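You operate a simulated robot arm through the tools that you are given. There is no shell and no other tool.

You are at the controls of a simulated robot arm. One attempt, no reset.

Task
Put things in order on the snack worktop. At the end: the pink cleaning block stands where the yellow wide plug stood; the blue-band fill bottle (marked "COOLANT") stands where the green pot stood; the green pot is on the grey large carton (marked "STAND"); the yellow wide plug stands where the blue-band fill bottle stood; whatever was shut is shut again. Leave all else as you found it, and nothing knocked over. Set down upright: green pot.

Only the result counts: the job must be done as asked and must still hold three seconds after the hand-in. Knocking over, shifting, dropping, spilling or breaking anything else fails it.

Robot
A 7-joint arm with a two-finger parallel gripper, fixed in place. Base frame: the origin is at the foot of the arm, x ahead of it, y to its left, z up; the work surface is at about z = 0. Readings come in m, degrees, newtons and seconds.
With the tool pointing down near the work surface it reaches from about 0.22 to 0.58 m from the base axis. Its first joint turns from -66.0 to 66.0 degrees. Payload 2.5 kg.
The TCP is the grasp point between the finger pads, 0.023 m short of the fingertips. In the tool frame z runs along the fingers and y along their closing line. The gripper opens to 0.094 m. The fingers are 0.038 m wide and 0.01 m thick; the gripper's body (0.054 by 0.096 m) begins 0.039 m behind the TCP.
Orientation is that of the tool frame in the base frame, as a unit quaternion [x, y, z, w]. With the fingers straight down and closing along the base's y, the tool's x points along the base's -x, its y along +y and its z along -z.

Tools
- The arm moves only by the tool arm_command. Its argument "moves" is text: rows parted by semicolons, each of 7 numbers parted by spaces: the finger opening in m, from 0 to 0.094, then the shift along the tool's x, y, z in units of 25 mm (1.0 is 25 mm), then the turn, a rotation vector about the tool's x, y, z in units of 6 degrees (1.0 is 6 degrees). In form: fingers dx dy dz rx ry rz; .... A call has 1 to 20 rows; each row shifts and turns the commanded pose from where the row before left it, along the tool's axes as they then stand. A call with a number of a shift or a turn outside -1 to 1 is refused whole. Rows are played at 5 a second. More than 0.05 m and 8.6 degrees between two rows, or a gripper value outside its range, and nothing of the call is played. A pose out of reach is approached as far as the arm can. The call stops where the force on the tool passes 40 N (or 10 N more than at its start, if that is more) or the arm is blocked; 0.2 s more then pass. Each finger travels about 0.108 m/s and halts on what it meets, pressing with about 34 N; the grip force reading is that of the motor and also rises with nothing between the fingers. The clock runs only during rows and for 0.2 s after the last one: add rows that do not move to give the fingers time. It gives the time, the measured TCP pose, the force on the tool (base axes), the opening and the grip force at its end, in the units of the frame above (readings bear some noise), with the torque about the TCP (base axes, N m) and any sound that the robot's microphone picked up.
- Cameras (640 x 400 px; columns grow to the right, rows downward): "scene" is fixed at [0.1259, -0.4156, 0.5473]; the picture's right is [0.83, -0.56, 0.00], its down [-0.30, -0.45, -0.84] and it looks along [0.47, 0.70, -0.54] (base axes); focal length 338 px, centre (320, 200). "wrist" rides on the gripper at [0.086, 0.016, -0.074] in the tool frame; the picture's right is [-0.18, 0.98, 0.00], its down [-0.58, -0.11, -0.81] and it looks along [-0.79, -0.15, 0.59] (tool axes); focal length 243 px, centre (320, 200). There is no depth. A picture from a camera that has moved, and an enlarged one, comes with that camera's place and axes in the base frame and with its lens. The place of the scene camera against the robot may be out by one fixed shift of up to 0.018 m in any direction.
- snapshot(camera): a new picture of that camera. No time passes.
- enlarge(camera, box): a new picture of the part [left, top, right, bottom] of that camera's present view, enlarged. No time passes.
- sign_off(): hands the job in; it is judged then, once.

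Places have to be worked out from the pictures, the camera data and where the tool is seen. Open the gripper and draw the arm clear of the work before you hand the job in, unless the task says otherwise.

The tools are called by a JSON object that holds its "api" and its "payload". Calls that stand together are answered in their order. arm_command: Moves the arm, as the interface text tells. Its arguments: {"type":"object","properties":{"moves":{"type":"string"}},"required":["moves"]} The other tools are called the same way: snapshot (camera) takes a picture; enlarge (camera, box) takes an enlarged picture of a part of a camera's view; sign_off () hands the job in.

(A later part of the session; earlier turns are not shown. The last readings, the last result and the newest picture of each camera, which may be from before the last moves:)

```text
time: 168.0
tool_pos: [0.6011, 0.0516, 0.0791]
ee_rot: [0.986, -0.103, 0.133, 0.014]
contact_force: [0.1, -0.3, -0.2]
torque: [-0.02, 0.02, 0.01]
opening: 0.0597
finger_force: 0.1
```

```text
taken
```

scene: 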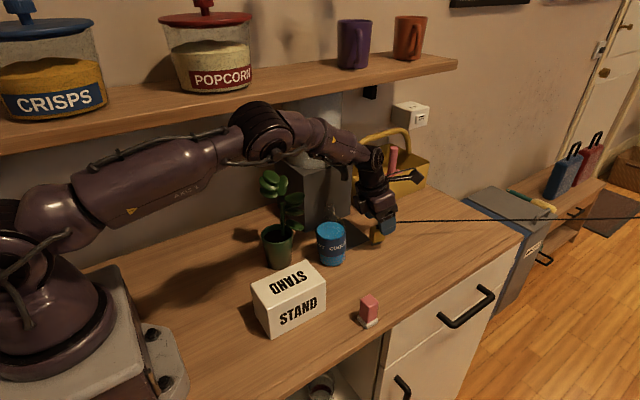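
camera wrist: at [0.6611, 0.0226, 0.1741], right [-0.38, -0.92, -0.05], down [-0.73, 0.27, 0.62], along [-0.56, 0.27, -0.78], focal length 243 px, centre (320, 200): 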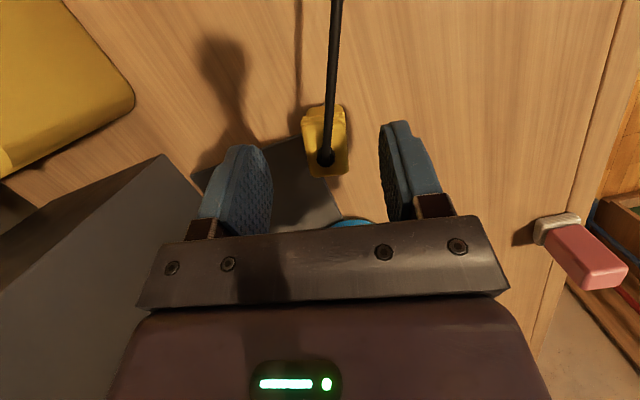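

The plug is nearly centred. I'll zoom once more for the final correction before going down around it.

{"api": "enlarge", "payload": {"camera": "wrist", "box": [270, 80, 390, 200]}}

```text
3.33 times, centred on (330, 140) of wrist
camera zoom: at [0.6611, 0.0226, 0.1741], right [-0.38, -0.92, -0.05], down [-0.73, 0.27, 0.62], along [-0.56, 0.27, -0.78], focal length 809 px, centre (287, 400)
```

zoom: 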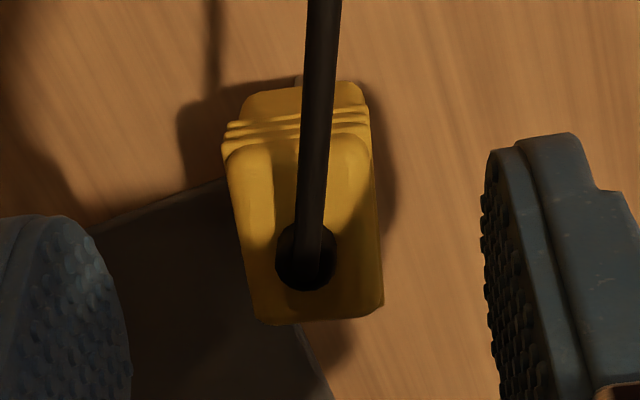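

It is centred within a millimetre at (0.600, 0.051). I'll go down to a TCP z of about 0.036.

{"api": "arm_command", "payload": {"moves": "0.06 -0.15 0.03 0.554 0 0 0; 0.06 -0.15 0 0.554 0 0 0; 0.06 -0.15 0 0.554 0 0 0; 0.06 0 0 0 0 0 0"}}

{"api": "snapshot", "payload": {"camera": "wrist"}}

{"api": "enlarge", "payload": {"camera": "scene", "box": [320, 150, 440, 270]}}

```text
time: 169.0
tool_pos: [0.6026, 0.0503, 0.0357]
ee_rot: [0.986, -0.103, 0.132, 0.014]
contact_force: [-0.2, 0.0, 0.2]
torque: [-0.01, -0.03, 0.0]
opening: 0.0601
finger_force: 0.1
```

```text
taken
camera wrist: at [0.6616, 0.0215, 0.1302], right [-0.38, -0.92, -0.05], down [-0.73, 0.27, 0.63], along [-0.56, 0.27, -0.78], focal length 243 px, centre (320, 200)
```

wrist: 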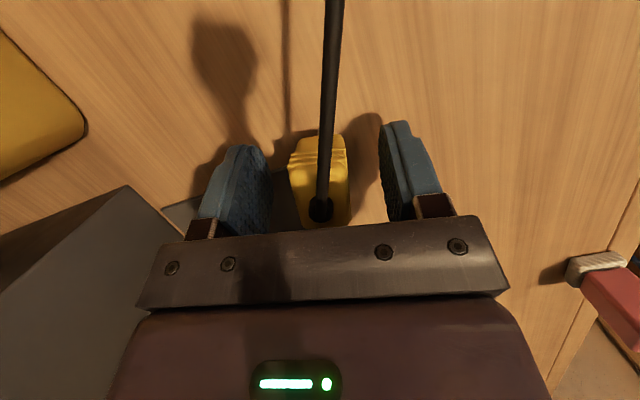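

```text
3.33 times, centred on (380, 210) of scene
camera zoom: at [0.1259, -0.4156, 0.5473], right [0.83, -0.56, 0.0], down [-0.3, -0.45, -0.84], along [0.47, 0.7, -0.54], focal length 1125 px, centre (120, 167)
```

zoom: 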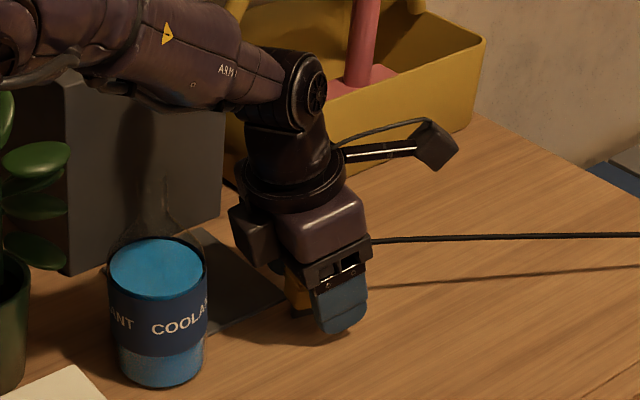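

The plug sits squarely between the pads, so I close on it.

{"api": "arm_command", "payload": {"moves": "0.045 0 0 0 0 0 0; 0.035 0 0 0 0 0 0; 0.028 0 0 0 0 0 0; 0.022 0 0 0 0 0 0; 0.012 0 0 0 0 0 0; 0.01 0 0 0 0 0 0; 0.01 0 0 0 0 0 0"}}

{"api": "snapshot", "payload": {"camera": "wrist"}}

```text
time: 170.6
tool_pos: [0.602, 0.0512, 0.0357]
ee_rot: [0.986, -0.104, 0.132, 0.014]
contact_force: [0.4, -0.1, -0.3]
torque: [0.01, -0.03, 0.0]
opening: 0.0233
finger_force: 33.4
```

```text
taken
camera wrist: at [0.6616, 0.0215, 0.1303], right [-0.38, -0.92, -0.05], down [-0.73, 0.27, 0.63], along [-0.57, 0.27, -0.78], focal length 243 px, centre (320, 200)
```

wrist: 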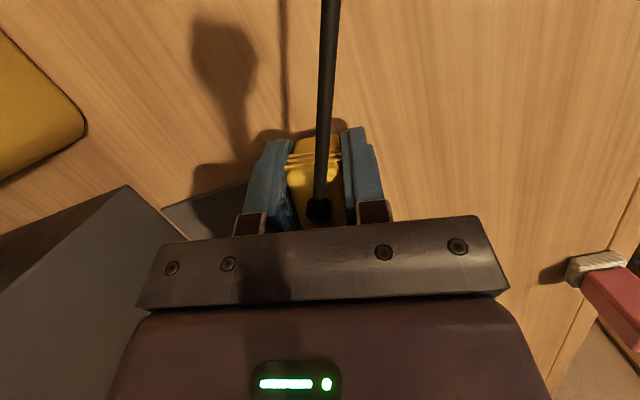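

The plug is gripped at 23 mm opening. I'll lift it slowly, watching the force for any pull from the cord.

{"api": "arm_command", "payload": {"moves": "0.01 0.05 0 -0.19 0 0 0; 0.01 0.1 0 -0.38 0 0 0; 0.01 0.1 0 -0.38 0 0 0; 0.01 0 0 0 0 0 0"}}

{"api": "arm_command", "payload": {"moves": "0.01 0.15 0 -0.55 0 0 0; 0.01 0.2 0 -0.75 0 0 0; 0.01 0.2 0 -0.75 0 0 0; 0.01 0 0 0 0 0 0"}}

{"api": "snapshot", "payload": {"camera": "scene"}}

{"api": "snapshot", "payload": {"camera": "wrist"}}

```text
time: 171.6
tool_pos: [0.6009, 0.0508, 0.0614]
ee_rot: [0.986, -0.103, 0.131, 0.013]
contact_force: [-0.4, 0.4, 0.3]
torque: [0.01, 0.02, 0.02]
opening: 0.023
finger_force: 33.9
```

```text
time: 172.6
tool_pos: [0.5996, 0.0488, 0.1138]
ee_rot: [0.986, -0.104, 0.132, 0.014]
contact_force: [0.4, 0.0, -0.1]
torque: [0.04, 0.02, 0.0]
opening: 0.023
finger_force: 34.3
```

```text
taken
```

scene: 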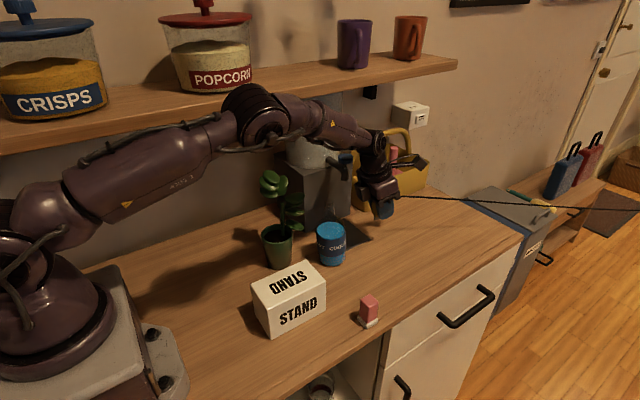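

```text
taken
camera wrist: at [0.6607, 0.02, 0.2087], right [-0.38, -0.92, -0.05], down [-0.73, 0.27, 0.63], along [-0.57, 0.27, -0.78], focal length 243 px, centre (320, 200)
```

wrist: 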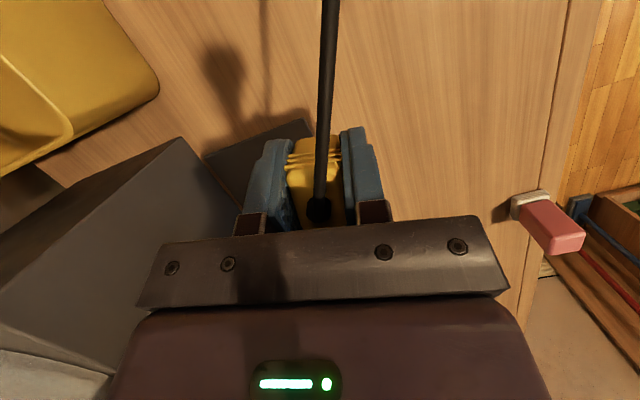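

The cord follows without any pull. I'll carry the plug first toward -y, then in to the bottle's old place at (0.480, -0.071).

{"api": "arm_command", "payload": {"moves": "0.01 0.183 0.881 0.05 0 0 0; 0.01 0.183 0.881 0.05 0 0 0; 0.01 0.183 0.881 0.05 0 0 0; 0.01 0.183 0.881 0.05 0 0 0; 0.01 -0.84 0.432 -0.227 0 0 0; 0.01 -0.84 0.432 -0.227 0 0 0; 0.01 -0.84 0.432 -0.227 0 0 0; 0.01 -0.84 0.432 -0.227 0 0 0; 0.01 -0.84 0.432 -0.227 0 0 0; 0.01 0 0 0 0 0 0"}}

{"api": "snapshot", "payload": {"camera": "scene"}}

{"api": "snapshot", "payload": {"camera": "wrist"}}

```text
time: 174.8
tool_pos: [0.4833, -0.0677, 0.113]
ee_rot: [0.986, -0.103, 0.133, 0.014]
contact_force: [-1.0, -0.1, -0.7]
torque: [0.05, -0.03, 0.01]
opening: 0.023
finger_force: 33.8
```

```text
taken
```

scene: 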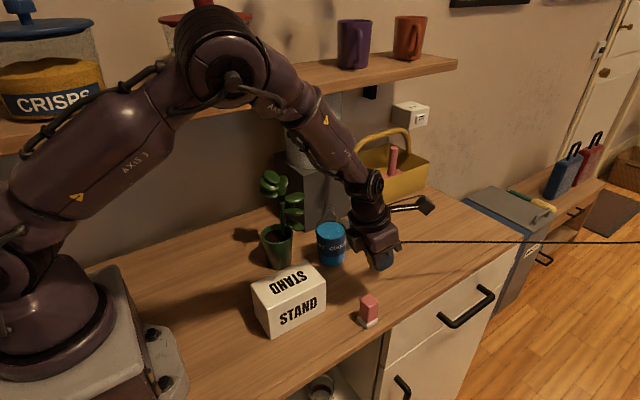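

```text
taken
camera wrist: at [0.5437, -0.0977, 0.2076], right [-0.38, -0.92, -0.05], down [-0.73, 0.27, 0.62], along [-0.56, 0.27, -0.78], focal length 243 px, centre (320, 200)
```

wrist: 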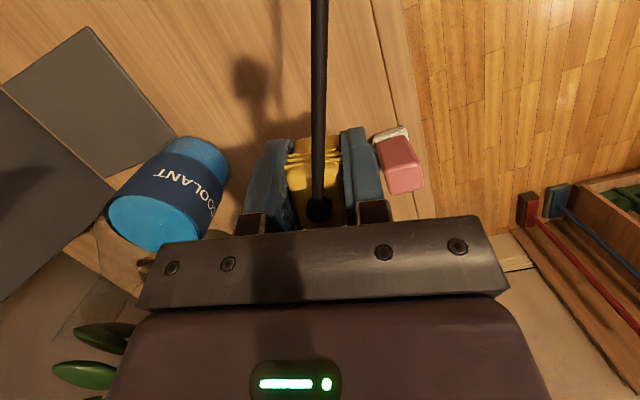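

The hand is over the spot. I'll make a small correction to (0.482, -0.071) and lower.

{"api": "arm_command", "payload": {"moves": "0.01 -0.1 0.04 0.4 0 0 0; 0.01 -0.16 0.04 0.6 0 0 0; 0.01 -0.16 0.03 0.6 0 0 0; 0.01 -0.16 0.03 0.6 0 0 0; 0.01 -0.12 0 0.4 0 0 0; 0.01 -0.05 0 0.15 0 0 0; 0.01 0 0 0 0 0 0"}}

{"api": "snapshot", "payload": {"camera": "wrist"}}

{"api": "enlarge", "payload": {"camera": "scene", "box": [300, 180, 460, 340]}}

```text
time: 176.4
tool_pos: [0.4837, -0.0725, 0.0422]
ee_rot: [0.986, -0.104, 0.131, 0.015]
contact_force: [0.2, -0.4, -0.4]
torque: [0.0, -0.01, 0.02]
opening: 0.0233
finger_force: 33.9
```

```text
taken
camera wrist: at [0.5434, -0.1024, 0.1371], right [-0.38, -0.92, -0.05], down [-0.73, 0.27, 0.63], along [-0.56, 0.27, -0.78], focal length 243 px, centre (320, 200)
```

wrist: 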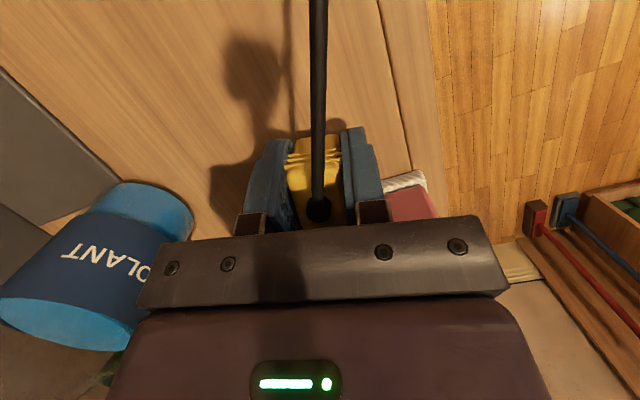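

```text
2.50 times, centred on (380, 260) of scene
camera zoom: at [0.1259, -0.4156, 0.5473], right [0.83, -0.56, 0.0], down [-0.3, -0.45, -0.84], along [0.47, 0.7, -0.54], focal length 844 px, centre (170, 50)
```

zoom: 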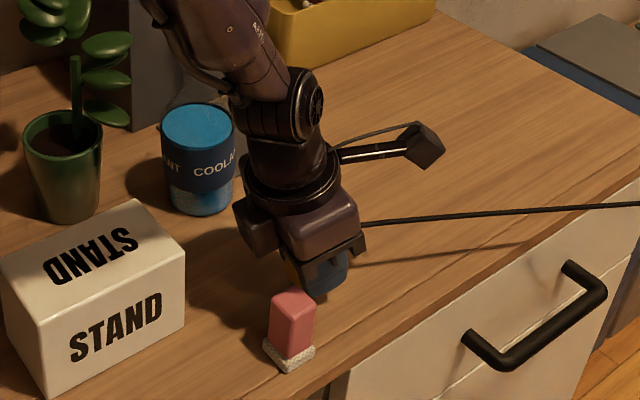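

It is 6 mm above the table, with the block clear of the hand. I'll lower the last bit in small steps.

{"api": "arm_command", "payload": {"moves": "0.01 -0.03 0 0.116 0 0 0; 0.01 -0.02 0 0.077 0 0 0; 0.01 0 0 0 0 0 0"}}

{"api": "arm_command", "payload": {"moves": "0.01 -0.01 0 0.035 0 0 0; 0.01 0 0 0 0 0 0"}}

{"api": "arm_command", "payload": {"moves": "0.01 -0.01 0 0.03 0 0 0; 0.01 0 0 0 0 0 0"}}

```text
time: 177.2
tool_pos: [0.4837, -0.0741, 0.0373]
ee_rot: [0.986, -0.104, 0.131, 0.014]
contact_force: [-0.2, -0.6, 0.5]
torque: [0.0, -0.02, -0.02]
opening: 0.0231
finger_force: 33.9
```

```text
time: 177.8
tool_pos: [0.4821, -0.0732, 0.0364]
ee_rot: [0.986, -0.103, 0.131, 0.014]
contact_force: [0.6, 0.1, -1.2]
torque: [-0.02, 0.02, 0.0]
opening: 0.0233
finger_force: 33.7
```

```text
time: 178.4
tool_pos: [0.4826, -0.0737, 0.0359]
ee_rot: [0.986, -0.104, 0.132, 0.014]
contact_force: [-2.3, 1.2, 5.5]
torque: [0.03, 0.08, -0.05]
opening: 0.0231
finger_force: 34.2
```

Light contact (5 N). I'll release the plug slowly.

{"api": "arm_command", "payload": {"moves": "0.0232 0 0 0 0 0 0; 0.024 0 0 0 0 0 0; 0.0255 0 0 0 0 0 0; 0.028 0 0 0 0 0 0; 0.032 0 0 0 0 0 0; 0.038 0 0 0 0 0 0; 0.045 0 0 0 0 0 0; 0.05 0 0 0 0 0 0; 0.05 0 0 0 0 0 0"}}

{"api": "snapshot", "payload": {"camera": "wrist"}}

{"api": "enlarge", "payload": {"camera": "scene", "box": [300, 180, 460, 340]}}

```text
time: 180.4
tool_pos: [0.4834, -0.0747, 0.0358]
ee_rot: [0.986, -0.104, 0.132, 0.014]
contact_force: [0.7, 0.0, -0.4]
torque: [-0.01, -0.01, 0.03]
opening: 0.0502
finger_force: 0.2
```

```text
taken
camera wrist: at [0.5429, -0.1024, 0.1298], right [-0.38, -0.92, -0.05], down [-0.73, 0.27, 0.63], along [-0.57, 0.27, -0.78], focal length 243 px, centre (320, 200)
```

wrist: 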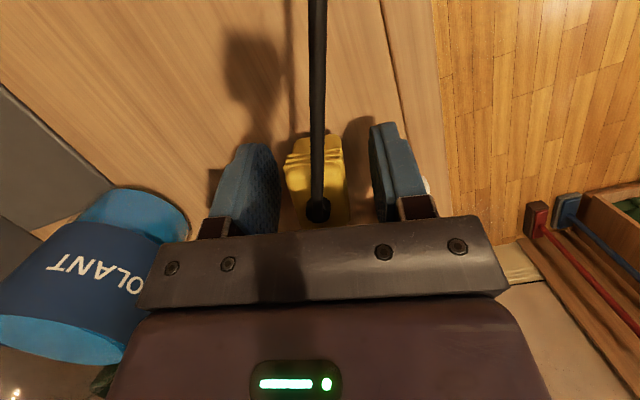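

```text
2.50 times, centred on (380, 260) of scene
camera zoom: at [0.1259, -0.4156, 0.5473], right [0.83, -0.56, 0.0], down [-0.3, -0.45, -0.84], along [0.47, 0.7, -0.54], focal length 844 px, centre (170, 50)
```

zoom: 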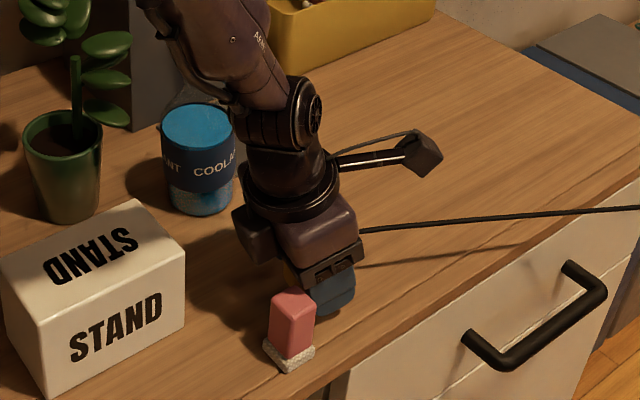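

The plug stands at the bottle's old place, with its centre near (0.481, -0.073). I'll rise straight up off it.

{"api": "arm_command", "payload": {"moves": "0.05 0.1 0 -0.38 0 0 0; 0.05 0.2 0 -0.75 0 0 0; 0.05 0.209 0 -0.773 0 0 0; 0.05 0.209 0 -0.773 0 0 0; 0.05 0.209 0 -0.773 0 0 0; 0.05 0.209 0 -0.773 0 0 0; 0.05 0.209 0 -0.773 0 0 0; 0.05 0 0 0 0 0 0"}}

{"api": "snapshot", "payload": {"camera": "wrist"}}

{"api": "enlarge", "payload": {"camera": "scene", "box": [300, 180, 460, 340]}}

```text
time: 182.2
tool_pos: [0.4816, -0.0736, 0.1655]
ee_rot: [0.986, -0.104, 0.132, 0.014]
contact_force: [0.3, 0.3, -0.2]
torque: [0.02, -0.01, -0.03]
opening: 0.0499
finger_force: 0.1
```

```text
taken
camera wrist: at [0.5421, -0.1027, 0.2595], right [-0.38, -0.92, -0.05], down [-0.73, 0.27, 0.63], along [-0.57, 0.27, -0.78], focal length 243 px, centre (320, 200)
```

wrist: 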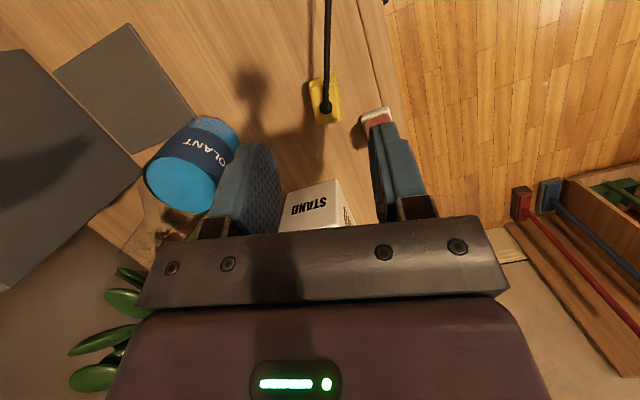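

```text
2.50 times, centred on (380, 260) of scene
camera zoom: at [0.1259, -0.4156, 0.5473], right [0.83, -0.56, 0.0], down [-0.3, -0.45, -0.84], along [0.47, 0.7, -0.54], focal length 844 px, centre (170, 50)
```

zoom: 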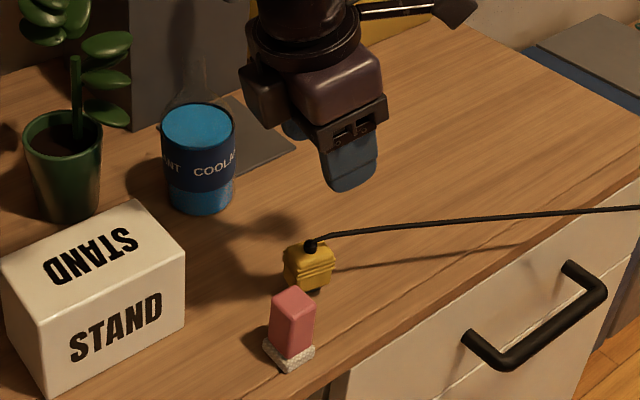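

The plug stands with its cord clear of the block. Next I turn the hand to the block's yaw and move above the parked pink block.

{"api": "arm_command", "payload": {"moves": "0.055 0 0 0 0.22 0 -0.806; 0.055 0 0 0 0.22 0 -0.806; 0.055 -0.613 0.523 -0.167 0 0 0; 0.055 -0.613 0.523 -0.167 0 0 0; 0.055 -0.613 0.523 -0.167 0 0 0; 0.055 0 0 0 0 0 0"}}

{"api": "snapshot", "payload": {"camera": "wrist"}}

{"api": "enlarge", "payload": {"camera": "wrist", "box": [260, 40, 400, 180]}}

```text
time: 183.6
tool_pos: [0.4339, -0.1111, 0.1653]
ee_rot: [0.991, -0.017, 0.132, 0.002]
contact_force: [0.2, -0.3, 0.2]
torque: [0.02, 0.0, 0.03]
opening: 0.0551
finger_force: 0.0
```

```text
taken
camera wrist: at [0.4976, -0.1298, 0.259], right [-0.21, -0.98, -0.05], down [-0.77, 0.13, 0.63], along [-0.6, 0.17, -0.78], focal length 243 px, centre (320, 200)
```

wrist: 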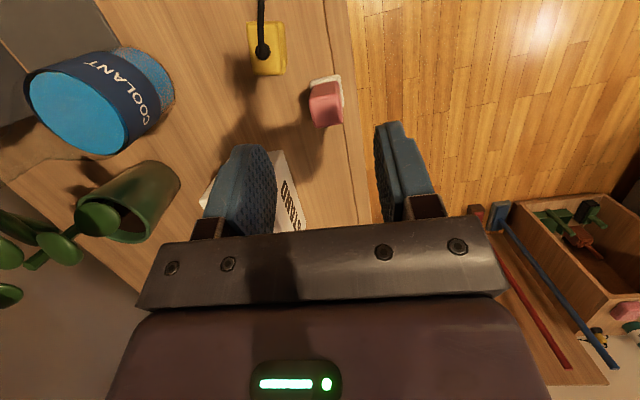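

```text
2.86 times, centred on (330, 110) of wrist
camera zoom: at [0.4976, -0.1298, 0.259], right [-0.21, -0.98, -0.05], down [-0.77, 0.13, 0.63], along [-0.6, 0.17, -0.78], focal length 693 px, centre (291, 457)
```

zoom: 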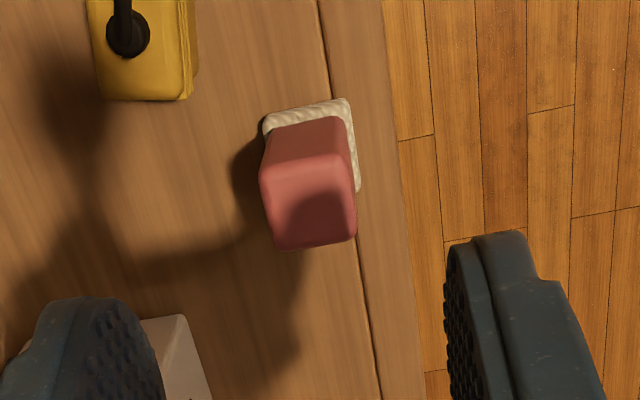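

The block is at (0.4314, -0.111) and nearly aligned with the hand. I'll descend most of the way and check.

{"api": "arm_command", "payload": {"moves": "0.055 -0.228 0 0.79 0 0 0; 0.055 -0.228 0 0.79 0 0 0; 0.055 -0.228 0 0.79 0 0 0; 0.055 -0.228 0 0.79 0 0 0; 0.055 0 0 0 0 0 0"}}

{"api": "snapshot", "payload": {"camera": "wrist"}}

{"api": "enlarge", "payload": {"camera": "scene", "box": [290, 180, 450, 340]}}

```text
time: 184.8
tool_pos: [0.4336, -0.1089, 0.0822]
ee_rot: [0.991, -0.017, 0.132, 0.003]
contact_force: [0.0, 0.2, -0.7]
torque: [0.04, -0.02, 0.03]
opening: 0.0547
finger_force: 0.0
```

```text
taken
camera wrist: at [0.4965, -0.1288, 0.1763], right [-0.21, -0.98, -0.05], down [-0.77, 0.14, 0.62], along [-0.6, 0.17, -0.78], focal length 243 px, centre (320, 200)
```

wrist: 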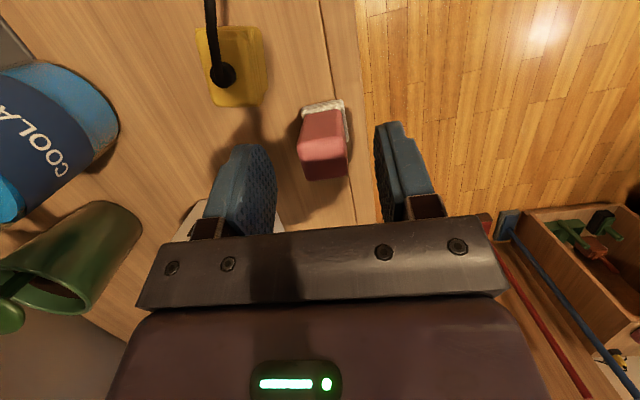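

```text
2.50 times, centred on (370, 260) of scene
camera zoom: at [0.1259, -0.4156, 0.5473], right [0.83, -0.56, 0.0], down [-0.3, -0.45, -0.84], along [0.47, 0.7, -0.54], focal length 844 px, centre (195, 50)
```

zoom: 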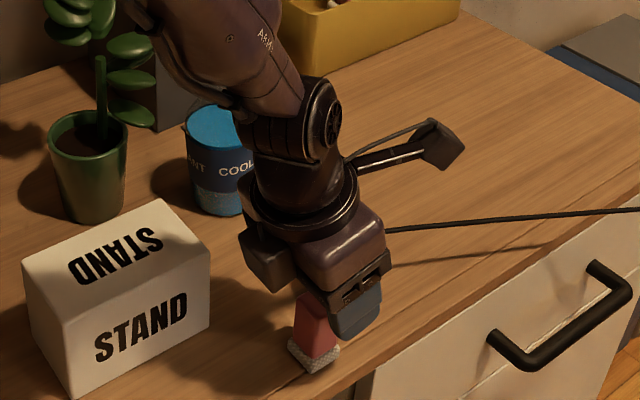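

Well centred. I'll go down the last 4 cm and close.

{"api": "arm_command", "payload": {"moves": "0.055 -0.15 0 0.52 0 0 0; 0.055 -0.15 0 0.52 0 0 0; 0.055 -0.14 0 0.48 0 0 0; 0.055 0 0 0 0 0 0; 0.04 0 0 0 0 0 0; 0.03 0 0 0 0 0 0; 0.025 0 0 0 0 0 0; 0.015 0 0 0 0 0 0; 0.012 0 0 0 0 0 0; 0.012 0 0 0 0 0 0"}}

{"api": "snapshot", "payload": {"camera": "wrist"}}

```text
time: 187.0
tool_pos: [0.432, -0.1085, 0.0427]
ee_rot: [0.991, -0.017, 0.133, 0.002]
contact_force: [0.2, 0.2, 0.0]
torque: [0.01, 0.0, -0.01]
opening: 0.0251
finger_force: 33.9
```

```text
taken
camera wrist: at [0.4963, -0.128, 0.1371], right [-0.21, -0.98, -0.05], down [-0.77, 0.14, 0.63], along [-0.6, 0.17, -0.78], focal length 243 px, centre (320, 200)
```

wrist: 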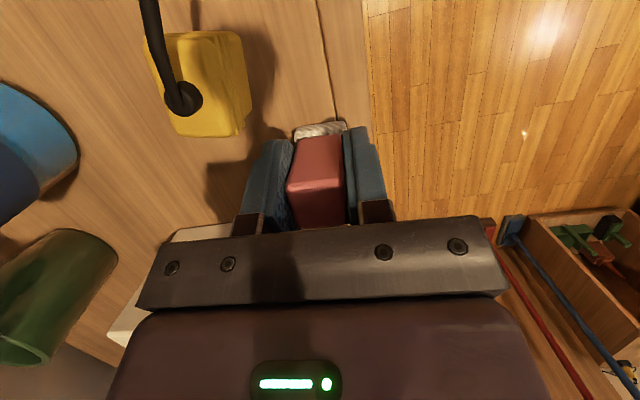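

The block is gripped. I'll lift it to z of about 0.16 and carry it over to the plug's old place at (0.600, 0.051).

{"api": "arm_command", "payload": {"moves": "0.012 0.1 0 -0.38 0 0 0; 0.012 0.206 0 -0.759 0 0 0; 0.012 0.206 0 -0.759 0 0 0; 0.012 0.206 0 -0.759 0 0 0; 0.012 0.206 0 -0.759 0 0 0; 0.012 0.206 0 -0.759 0 0 0; 0.012 0.1 0 -0.38 0 0 0; 0.012 0 0 0 0 0 0"}}

{"api": "arm_command", "payload": {"moves": "0.012 0.4 -0.41 0.107 0 0 0; 0.012 0.786 -0.826 0.214 0 0 0; 0.012 0.786 -0.826 0.214 0 0 0; 0.012 0.786 -0.826 0.214 0 0 0; 0.012 0.786 -0.826 0.214 0 0 0; 0.012 0.786 -0.826 0.214 0 0 0; 0.012 0.786 -0.826 0.214 0 0 0; 0.012 0.786 -0.826 0.214 0 0 0; 0.012 0.386 -0.41 0.107 0 0 0; 0.012 0 0 0 0 0 0"}}

{"api": "snapshot", "payload": {"camera": "scene"}}

{"api": "snapshot", "payload": {"camera": "wrist"}}

```text
time: 188.8
tool_pos: [0.4324, -0.1112, 0.1612]
ee_rot: [0.991, -0.018, 0.132, 0.002]
contact_force: [-0.2, -0.4, -0.4]
torque: [-0.01, 0.01, 0.02]
opening: 0.0253
finger_force: 34.2
```

```text
time: 191.0
tool_pos: [0.6002, 0.0478, 0.1616]
ee_rot: [0.991, -0.017, 0.132, 0.002]
contact_force: [-0.2, -0.1, -0.9]
torque: [0.03, 0.02, 0.0]
opening: 0.0252
finger_force: 34.5
```

```text
taken
```

scene: 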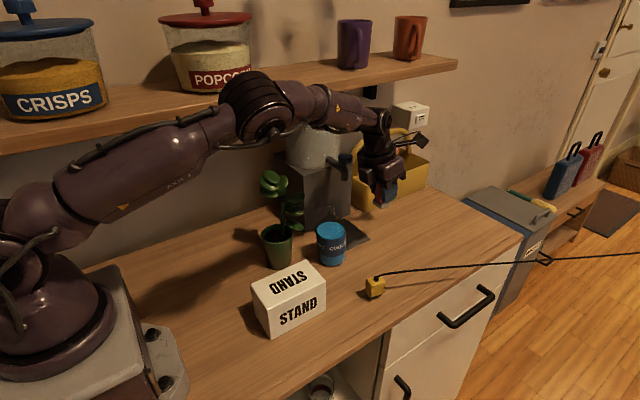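

```text
taken
camera wrist: at [0.6639, 0.0292, 0.2559], right [-0.21, -0.98, -0.05], down [-0.77, 0.14, 0.63], along [-0.6, 0.17, -0.78], focal length 243 px, centre (320, 200)
```

wrist: 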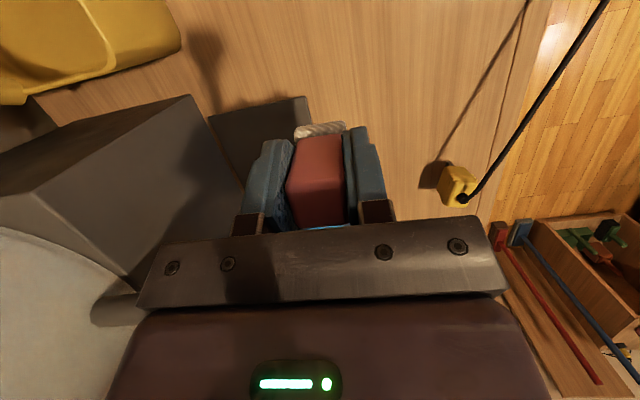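

The block is above the plug's old place. I'll make a 3 mm correction in +y and lower to just above the table.

{"api": "arm_command", "payload": {"moves": "0.012 -0.1 -0.03 0.37 0 0 0; 0.012 -0.198 -0.03 0.74 0 0 0; 0.012 -0.198 -0.03 0.74 0 0 0; 0.012 -0.198 -0.02 0.74 0 0 0; 0.012 -0.198 0 0.74 0 0 0; 0.012 -0.198 0 0.74 0 0 0; 0.012 -0.08 0 0.32 0 0 0; 0.012 0 0 0 0 0 0"}}

{"api": "snapshot", "payload": {"camera": "wrist"}}

{"api": "enlarge", "payload": {"camera": "scene", "box": [310, 140, 450, 280]}}

```text
time: 192.8
tool_pos: [0.6017, 0.0508, 0.0474]
ee_rot: [0.991, -0.018, 0.132, 0.003]
contact_force: [0.5, 0.5, -0.4]
torque: [0.01, 0.0, -0.01]
opening: 0.0253
finger_force: 34.4
```

```text
taken
camera wrist: at [0.6651, 0.0328, 0.1423], right [-0.21, -0.98, -0.05], down [-0.77, 0.14, 0.63], along [-0.6, 0.17, -0.78], focal length 243 px, centre (320, 200)
```

wrist: 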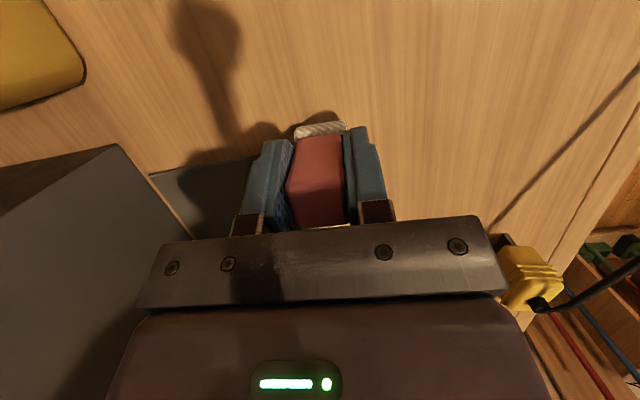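

```text
2.86 times, centred on (380, 210) of scene
camera zoom: at [0.1259, -0.4156, 0.5473], right [0.83, -0.56, 0.0], down [-0.3, -0.45, -0.84], along [0.47, 0.7, -0.54], focal length 964 px, centre (149, 171)
```

zoom: 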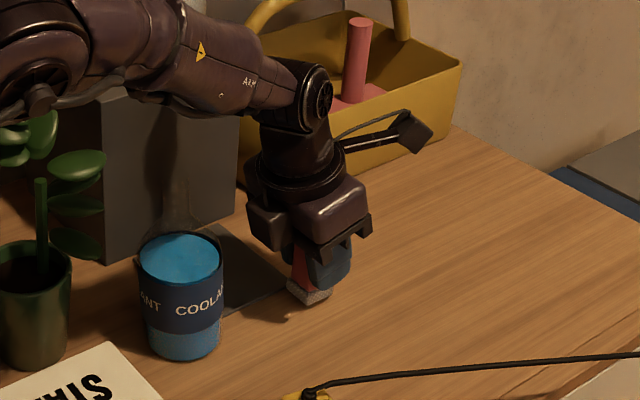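

It is 5 mm up. I'll lower in small steps until contact.

{"api": "arm_command", "payload": {"moves": "0.012 -0.03 0 0.116 0 0 0; 0.012 0 0 0 0 0 0"}}

{"api": "arm_command", "payload": {"moves": "0.012 -0.01 0 0.035 0 0 0; 0.012 0 0 0 0 0 0"}}

{"api": "arm_command", "payload": {"moves": "0.012 -0.008 0 0.028 0 0 0; 0.012 0 0 0 0 0 0"}}

```text
time: 193.4
tool_pos: [0.6004, 0.0503, 0.0453]
ee_rot: [0.991, -0.017, 0.132, 0.002]
contact_force: [0.0, 0.3, -0.3]
torque: [0.03, 0.02, -0.03]
opening: 0.0253
finger_force: 33.7
```

```text
time: 194.0
tool_pos: [0.6001, 0.0503, 0.0441]
ee_rot: [0.991, -0.017, 0.133, 0.003]
contact_force: [0.9, 0.1, -0.6]
torque: [0.0, 0.0, 0.03]
opening: 0.0253
finger_force: 34.1
```

```text
time: 194.6
tool_pos: [0.6022, 0.051, 0.0454]
ee_rot: [0.991, -0.017, 0.132, 0.002]
contact_force: [0.1, 0.3, -0.9]
torque: [0.01, 0.02, -0.03]
opening: 0.0252
finger_force: 34.1
```

{"api": "arm_command", "payload": {"moves": "0.012 -0.008 0 0.028 0 0 0; 0.012 0 0 0 0 0 0"}}

{"api": "arm_command", "payload": {"moves": "0.012 -0.008 0 0.028 0 0 0; 0.012 0 0 0 0 0 0"}}

```text
time: 195.2
tool_pos: [0.6007, 0.0518, 0.0434]
ee_rot: [0.991, -0.017, 0.132, 0.002]
contact_force: [-0.7, 0.0, -0.4]
torque: [0.02, -0.03, 0.0]
opening: 0.0255
finger_force: 33.7
```

```text
time: 195.8
tool_pos: [0.6008, 0.0508, 0.0421]
ee_rot: [0.991, -0.017, 0.133, 0.002]
contact_force: [-0.7, -0.1, 3.9]
torque: [0.03, 0.05, -0.01]
opening: 0.0255
finger_force: 33.9
```

Light contact with the table, so I'll release the block gradually.

{"api": "arm_command", "payload": {"moves": "0.0255 0 0 0 0 0 0; 0.027 0 0 0 0 0 0; 0.03 0 0 0 0 0 0; 0.035 0 0 0 0 0 0; 0.042 0 0 0 0 0 0; 0.05 0 0 0 0 0 0; 0.055 0 0 0 0 0 0; 0.055 0 0 0 0 0 0"}}

{"api": "snapshot", "payload": {"camera": "wrist"}}

{"api": "arm_command", "payload": {"moves": "0.055 0.1 0 -0.38 0 0 0; 0.055 0.206 0 -0.759 0 0 0; 0.055 0.206 0 -0.759 0 0 0; 0.055 0.206 0 -0.759 0 0 0; 0.055 0.206 0 -0.759 0 0 0; 0.055 0.206 0 -0.759 0 0 0; 0.055 0.206 0 -0.759 0 0 0; 0.055 0 0 0 0 0 0"}}

{"api": "snapshot", "payload": {"camera": "scene"}}

{"api": "enlarge", "payload": {"camera": "scene", "box": [310, 170, 450, 310]}}

```text
time: 197.6
tool_pos: [0.6013, 0.0506, 0.0428]
ee_rot: [0.991, -0.017, 0.133, 0.002]
contact_force: [0.1, 0.0, 0.3]
torque: [0.01, -0.01, -0.01]
opening: 0.055
finger_force: 0.1
```

```text
taken
camera wrist: at [0.6648, 0.0329, 0.1365], right [-0.21, -0.98, -0.05], down [-0.77, 0.14, 0.63], along [-0.6, 0.17, -0.78], focal length 243 px, centre (320, 200)
```

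wrist: 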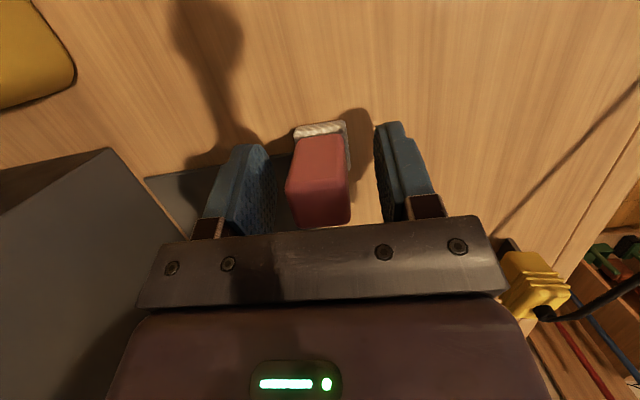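

```text
time: 199.4
tool_pos: [0.6001, 0.051, 0.1713]
ee_rot: [0.991, -0.018, 0.132, 0.002]
contact_force: [-0.3, 0.4, -0.2]
torque: [0.01, -0.02, 0.01]
opening: 0.0551
finger_force: 0.1
```

```text
taken
```

scene: 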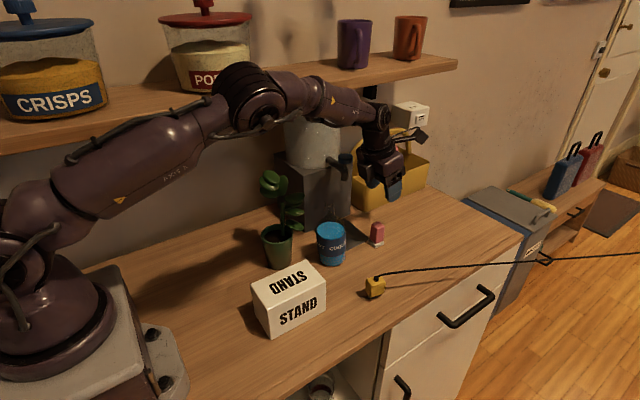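

```text
2.86 times, centred on (380, 240) of scene
camera zoom: at [0.1259, -0.4156, 0.5473], right [0.83, -0.56, 0.0], down [-0.3, -0.45, -0.84], along [0.47, 0.7, -0.54], focal length 964 px, centre (149, 86)
```

zoom: 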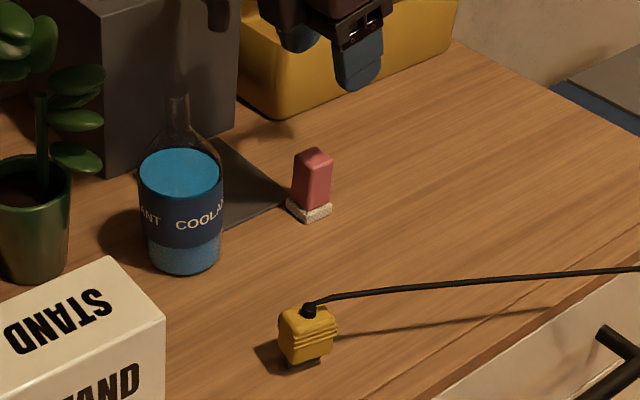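

Pink block, plug and bottle now stand in the right places. Next I return the pot to the carton: back away, untilt, and rotate the hand to its first yaw.

{"api": "arm_command", "payload": {"moves": "0.08 -0.584 0.713 -0.81 0 0 0; 0.08 -0.584 0.713 -0.81 0 0 0; 0.08 -0.584 0.713 -0.81 0 0 0; 0.08 -0.584 0.713 -0.81 0 0 0; 0.08 -0.584 0.713 -0.81 0 0 0; 0.08 -0.584 0.713 -0.81 0 0 0; 0.08 -0.584 0.713 -0.81 0 0 0; 0.08 0 0 0 0 -0.9 0; 0.08 0 0 0 0 -0.9 0; 0.08 0 0 0 0 -0.73 0; 0.08 0 0 0 0 0 1; 0.08 0 0 0 0 0 1; 0.08 0 0 0 0 0 1; 0.08 0 0 0 0 0 1; 0.08 0 0 0 0 0 1; 0.08 0 0 0 0 0 1; 0.08 0 0 0 0 0 1; 0.08 0 0 0 0 0 1; 0.08 0 0 0 0 0 1; 0.08 0 0 0 0 0 1"}}

{"api": "arm_command", "payload": {"moves": "0.09 0 0 0 0 0 1; 0.09 0 0 0 0 0 1; 0.09 0 0 0 0 0 1; 0.09 0 0 0 0 0 1; 0.09 0 0 0 0 0 1; 0.09 0 0 0 0 0 1; 0.09 0 0 0 0 0 1; 0.09 0 0 0 0 0 1; 0.09 0 0 0 0 0 1; 0.09 0 0 0 0 0 1; 0.09 0 0 0 0 0 1; 0.09 0 0 0 0 0 1; 0.09 0 0 0 0 0 1; 0.09 0 0 0 0 0 1; 0.09 0 0 0 0 0 1; 0.09 0 0 0 0 0 1; 0.09 0 0 0 0 0 1; 0.09 0 0 0 0 0 1; 0.09 0 0 0 0 0 1; 0.09 0 0 0 0 0 0.66"}}

{"api": "snapshot", "payload": {"camera": "scene"}}

```text
time: 203.6
tool_pos: [0.4605, -0.0692, 0.2783]
ee_rot: [0.857, -0.515, 0.0, 0.0]
contact_force: [0.0, 0.3, -0.1]
torque: [0.04, -0.03, 0.01]
opening: 0.0801
finger_force: 0.0
```

```text
time: 207.8
tool_pos: [0.4612, -0.0697, 0.28]
ee_rot: [0.001, 1.0, 0.0, 0.001]
contact_force: [1.0, -0.6, 0.3]
torque: [0.01, -0.03, -0.02]
opening: 0.09
finger_force: 0.0
```

```text
taken
```

scene: 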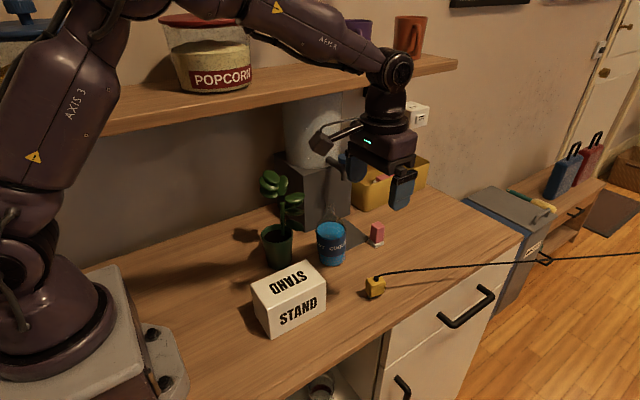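

Back at the first yaw. I'll move over the carton at height and tilt to 39.6° for the pot grasp.

{"api": "arm_command", "payload": {"moves": "0.094 0.84 0.467 0.133 0 0 0; 0.094 0.84 0.467 0.133 0 0 0; 0.094 0.84 0.467 0.133 0 0 0; 0.094 0.84 0.467 0.133 0 0 0; 0.094 0.84 0.467 0.133 0 0 0; 0.094 0.84 0.467 0.133 0 0 0; 0.094 0 0 0 0 -0.943 0; 0.094 0 0 0 0 -0.943 0; 0.094 0 0 0 0 -0.943 0; 0.094 0 0 0 0 -0.943 0; 0.094 0 0 0 0 -0.943 0; 0.094 0 0 0 0 -0.943 0; 0.094 0 0 0 0 -0.943 0; 0.094 0 0 0 0 0 0"}}

{"api": "snapshot", "payload": {"camera": "wrist"}}

{"api": "snapshot", "payload": {"camera": "scene"}}

```text
time: 210.8
tool_pos: [0.3338, 0.0013, 0.261]
ee_rot: [-0.001, 0.941, 0.001, 0.34]
contact_force: [-0.1, 0.0, -0.1]
torque: [-0.02, 0.0, 0.03]
opening: 0.0941
finger_force: 0.1
```

```text
taken
camera wrist: at [0.2209, 0.0172, 0.2621], right [0.14, 0.98, 0.12], down [-0.07, -0.11, 0.99], along [0.99, -0.15, 0.05], focal length 243 px, centre (320, 200)
```

wrist: 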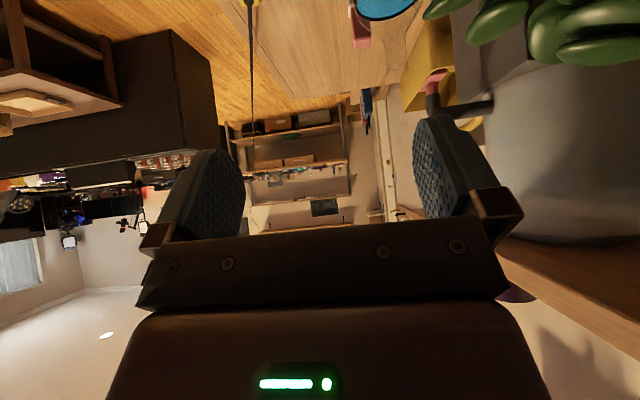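

```text
taken
```

scene: 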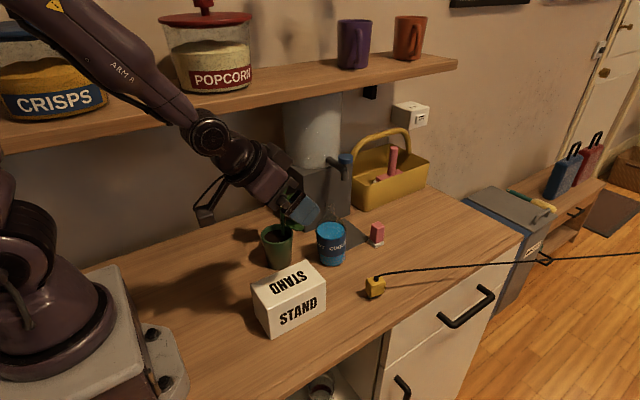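

I'll swing over to the standoff behind the parked pot, which is the same point I left it from.

{"api": "arm_command", "payload": {"moves": "0.094 0.157 0.853 0.147 0 0 0; 0.094 0.157 0.853 0.147 0 0 0; 0.094 0.157 0.853 0.147 0 0 0; 0.094 0.557 0.863 0.224 0 0 0; 0.094 0.557 0.863 0.224 0 0 0; 0.094 0.557 0.863 0.224 0 0 0; 0.094 0 0 0 0 0 0"}}

{"api": "snapshot", "payload": {"camera": "wrist"}}

{"api": "enlarge", "payload": {"camera": "scene", "box": [180, 130, 360, 290]}}

```text
time: 212.4
tool_pos: [0.3122, 0.1235, 0.2066]
ee_rot: [0.0, 0.941, 0.0, 0.339]
contact_force: [0.0, -0.5, -0.7]
torque: [0.02, -0.01, 0.02]
opening: 0.0938
finger_force: 0.1
out of reach, approached as far as the arm can: row 1
```

```text
taken
camera wrist: at [0.1989, 0.1395, 0.2083], right [0.14, 0.98, 0.12], down [-0.07, -0.11, 0.99], along [0.99, -0.15, 0.05], focal length 243 px, centre (320, 200)
```

wrist: 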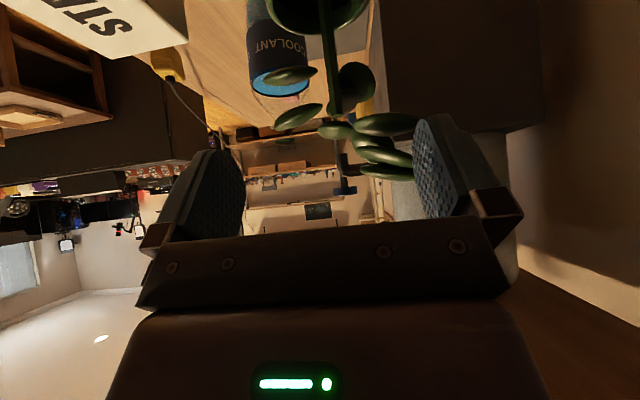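

```text
2.50 times, centred on (270, 210) of scene
camera zoom: at [0.1259, -0.4156, 0.5473], right [0.83, -0.56, 0.0], down [-0.3, -0.45, -0.84], along [0.47, 0.7, -0.54], focal length 844 px, centre (445, 175)
```

zoom: 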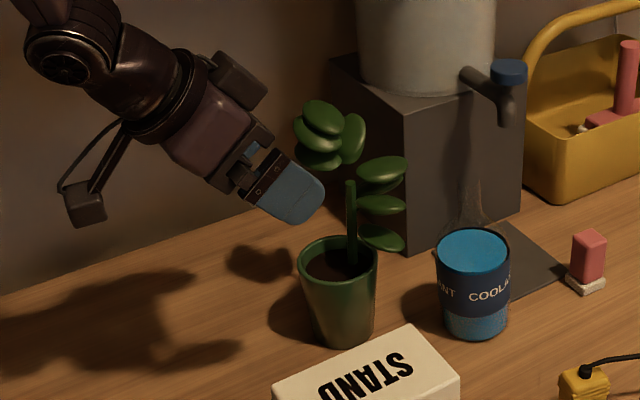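

Aligned for the descent. I'll correct y by 6 mm and go down to the level where I can slide in along the tool axis.

{"api": "arm_command", "payload": {"moves": "0.094 0.508 0.12 0.591 0 0 0; 0.094 0.508 0.12 0.591 0 0 0; 0.094 0.508 0 0.591 0 0 0; 0.094 0.508 0 0.591 0 0 0; 0.094 0 0 0 0 0 0"}}

{"api": "snapshot", "payload": {"camera": "wrist"}}

{"api": "enlarge", "payload": {"camera": "wrist", "box": [230, 0, 430, 125]}}

```text
time: 213.6
tool_pos: [0.3106, 0.1302, 0.1282]
ee_rot: [0.0, 0.941, 0.0, 0.34]
contact_force: [0.4, -0.7, 0.0]
torque: [0.01, 0.0, -0.04]
opening: 0.0943
finger_force: 0.0
```

```text
taken
camera wrist: at [0.1975, 0.1455, 0.1304], right [0.14, 0.98, 0.12], down [-0.07, -0.11, 0.99], along [0.99, -0.15, 0.05], focal length 243 px, centre (320, 200)
```

wrist: 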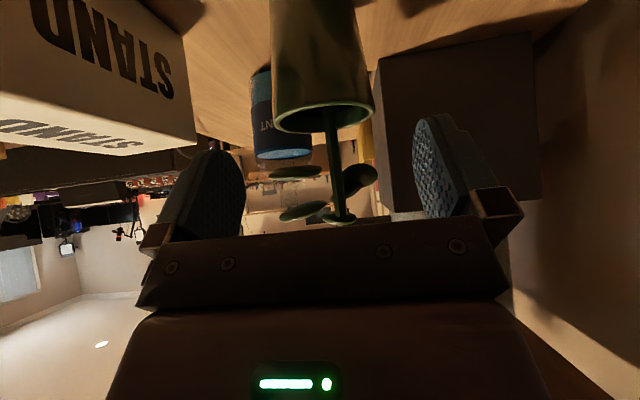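

```text
3.20 times, centred on (330, 62) of wrist
camera zoom: at [0.1975, 0.1455, 0.1304], right [0.14, 0.98, 0.12], down [-0.07, -0.11, 0.99], along [0.99, -0.15, 0.05], focal length 776 px, centre (288, 640)
```

zoom: 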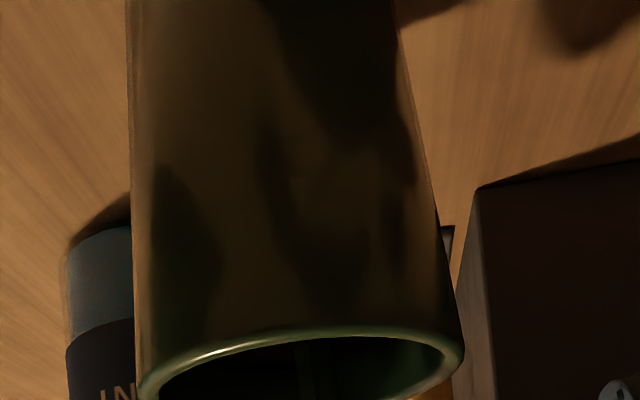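

The pot is in line (y of about 0.1285). I'll slide in along the tool axis to the grasp point.

{"api": "arm_command", "payload": {"moves": "0.094 0 -0.04 0.7 0 0 0; 0.094 0 0 0.7 0 0 0; 0.094 0 0 0.7 0 0 0; 0.094 0 0 0.4 0 0 0; 0.094 0 0 0.3 0 0 0; 0.094 0 0 0 0 0 0"}}

{"api": "snapshot", "payload": {"camera": "wrist"}}

{"api": "enlarge", "payload": {"camera": "scene", "box": [180, 140, 360, 300]}}

```text
time: 215.0
tool_pos: [0.3558, 0.1277, 0.0746]
ee_rot: [-0.001, 0.941, 0.0, 0.339]
contact_force: [0.2, -0.4, 0.3]
torque: [-0.01, -0.02, 0.04]
opening: 0.094
finger_force: 0.1
```

```text
taken
camera wrist: at [0.2422, 0.144, 0.0758], right [0.14, 0.98, 0.12], down [-0.07, -0.11, 0.99], along [0.99, -0.15, 0.05], focal length 243 px, centre (320, 200)
```

wrist: 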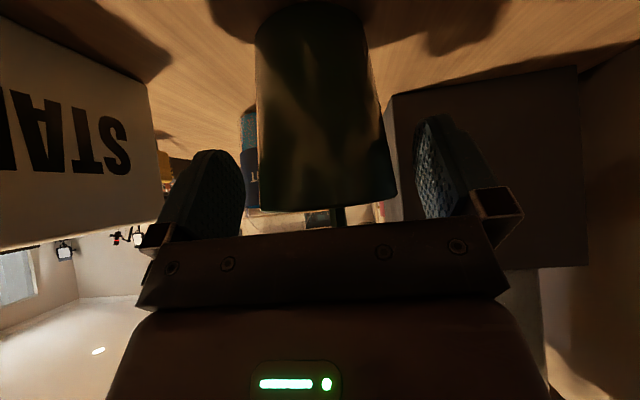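

```text
2.50 times, centred on (270, 220) of scene
camera zoom: at [0.1259, -0.4156, 0.5473], right [0.83, -0.56, 0.0], down [-0.3, -0.45, -0.84], along [0.47, 0.7, -0.54], focal length 844 px, centre (445, 150)
```

zoom: 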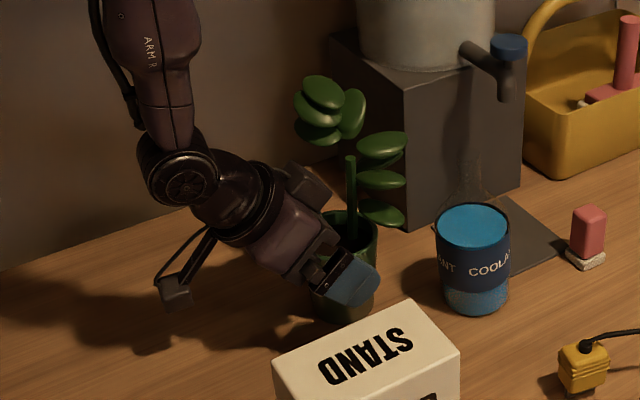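

It is the same view as when I released it, so I close on the pot.

{"api": "arm_command", "payload": {"moves": "0.085 0 0.04 0 0 0 0; 0.078 0 0 0 0 0 0; 0.07 0 0 0 0 0 0; 0.06 0 0 0 0 0 0; 0.06 0 0 0 0 0 0; 0.06 0 0 0 0 0 0"}}

{"api": "arm_command", "payload": {"moves": "0.06 -0.1 0 -0.12 0 0 0; 0.06 -0.2 0 -0.24 0 0 0; 0.06 -0.35 0 -0.42 0 0 0; 0.06 -0.45 0 -0.544 0 0 0; 0.06 -0.45 0 -0.544 0 0 0; 0.06 -0.45 0 -0.544 0 0 0; 0.06 -0.45 0 -0.544 0 0 0; 0.06 -0.3 0 -0.363 0 0 0; 0.06 0 0 0 0 0 0"}}

{"api": "snapshot", "payload": {"camera": "scene"}}

```text
time: 216.4
tool_pos: [0.3557, 0.1297, 0.0756]
ee_rot: [-0.001, 0.94, 0.001, 0.34]
contact_force: [0.7, 1.2, 1.8]
torque: [-0.06, 0.03, 0.06]
opening: 0.0668
finger_force: 33.9
```

```text
time: 218.4
tool_pos: [0.3546, 0.1296, 0.1825]
ee_rot: [0.0, 0.94, 0.0, 0.34]
contact_force: [-0.9, 0.0, -4.7]
torque: [0.01, 0.06, 0.02]
opening: 0.0671
finger_force: 33.8
```

```text
taken
```

scene: 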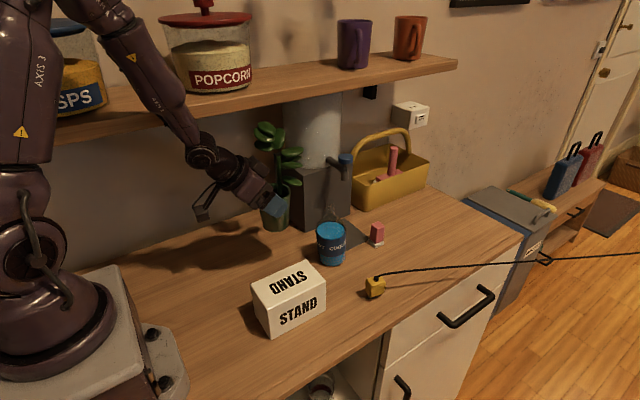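

The pot is lifted and upright. I'll carry it back across to above the carton.

{"api": "arm_command", "payload": {"moves": "0.06 0 -0.2 0 0 0 0; 0.06 0 -0.4 0 0 0 0; 0.06 0 -0.5 0 0 0 0; 0.06 0 -0.5 0 0 0 0; 0.06 0 -0.5 0 0 0 0; 0.06 0 -0.5 0 0 0 0; 0.06 0 -0.5 0 0 0 0; 0.06 0 -0.5 0 0 0 0; 0.06 0.05 -0.5 -0.04 0 0 0; 0.06 0.05 -0.5 -0.04 0 0 0; 0.06 0.05 -0.5 -0.04 0 0 0; 0.06 0.05 -0.4 -0.04 0 0 0; 0.06 0 -0.15 0 0 0 0; 0.06 0 0 0 0 0 0"}}

{"api": "enlarge", "payload": {"camera": "scene", "box": [200, 140, 380, 340]}}

{"api": "enlarge", "payload": {"camera": "wrist", "box": [220, 0, 420, 110]}}

```text
time: 221.4
tool_pos: [0.3486, -0.0125, 0.1823]
ee_rot: [-0.002, 0.941, 0.001, 0.338]
contact_force: [-0.1, 0.1, -4.9]
torque: [-0.01, 0.1, -0.01]
opening: 0.0671
finger_force: 33.6
```

```text
2.00 times, centred on (290, 240) of scene
camera zoom: at [0.1259, -0.4156, 0.5473], right [0.83, -0.56, 0.0], down [-0.3, -0.45, -0.84], along [0.47, 0.7, -0.54], focal length 675 px, centre (380, 120)
```

zoom: 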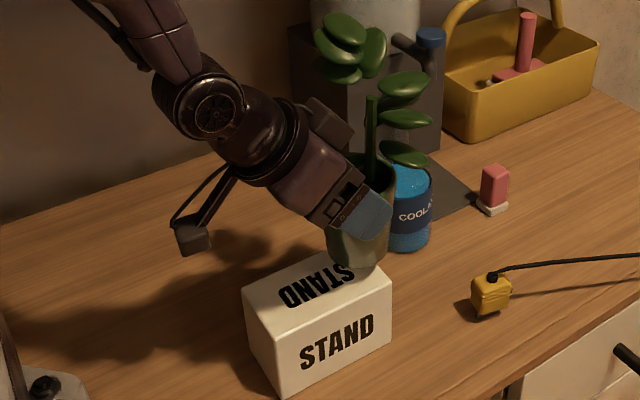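

```text
3.20 times, centred on (320, 55) of wrist
camera zoom: at [0.2348, 0.0037, 0.1847], right [0.14, 0.98, 0.12], down [-0.07, -0.11, 0.99], along [0.99, -0.15, 0.05], focal length 776 px, centre (320, 664)
```

zoom: 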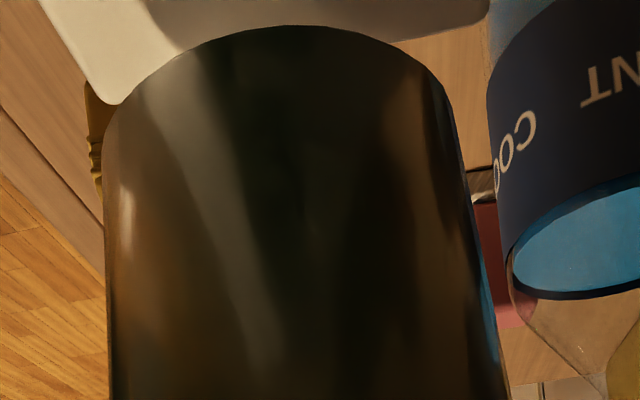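

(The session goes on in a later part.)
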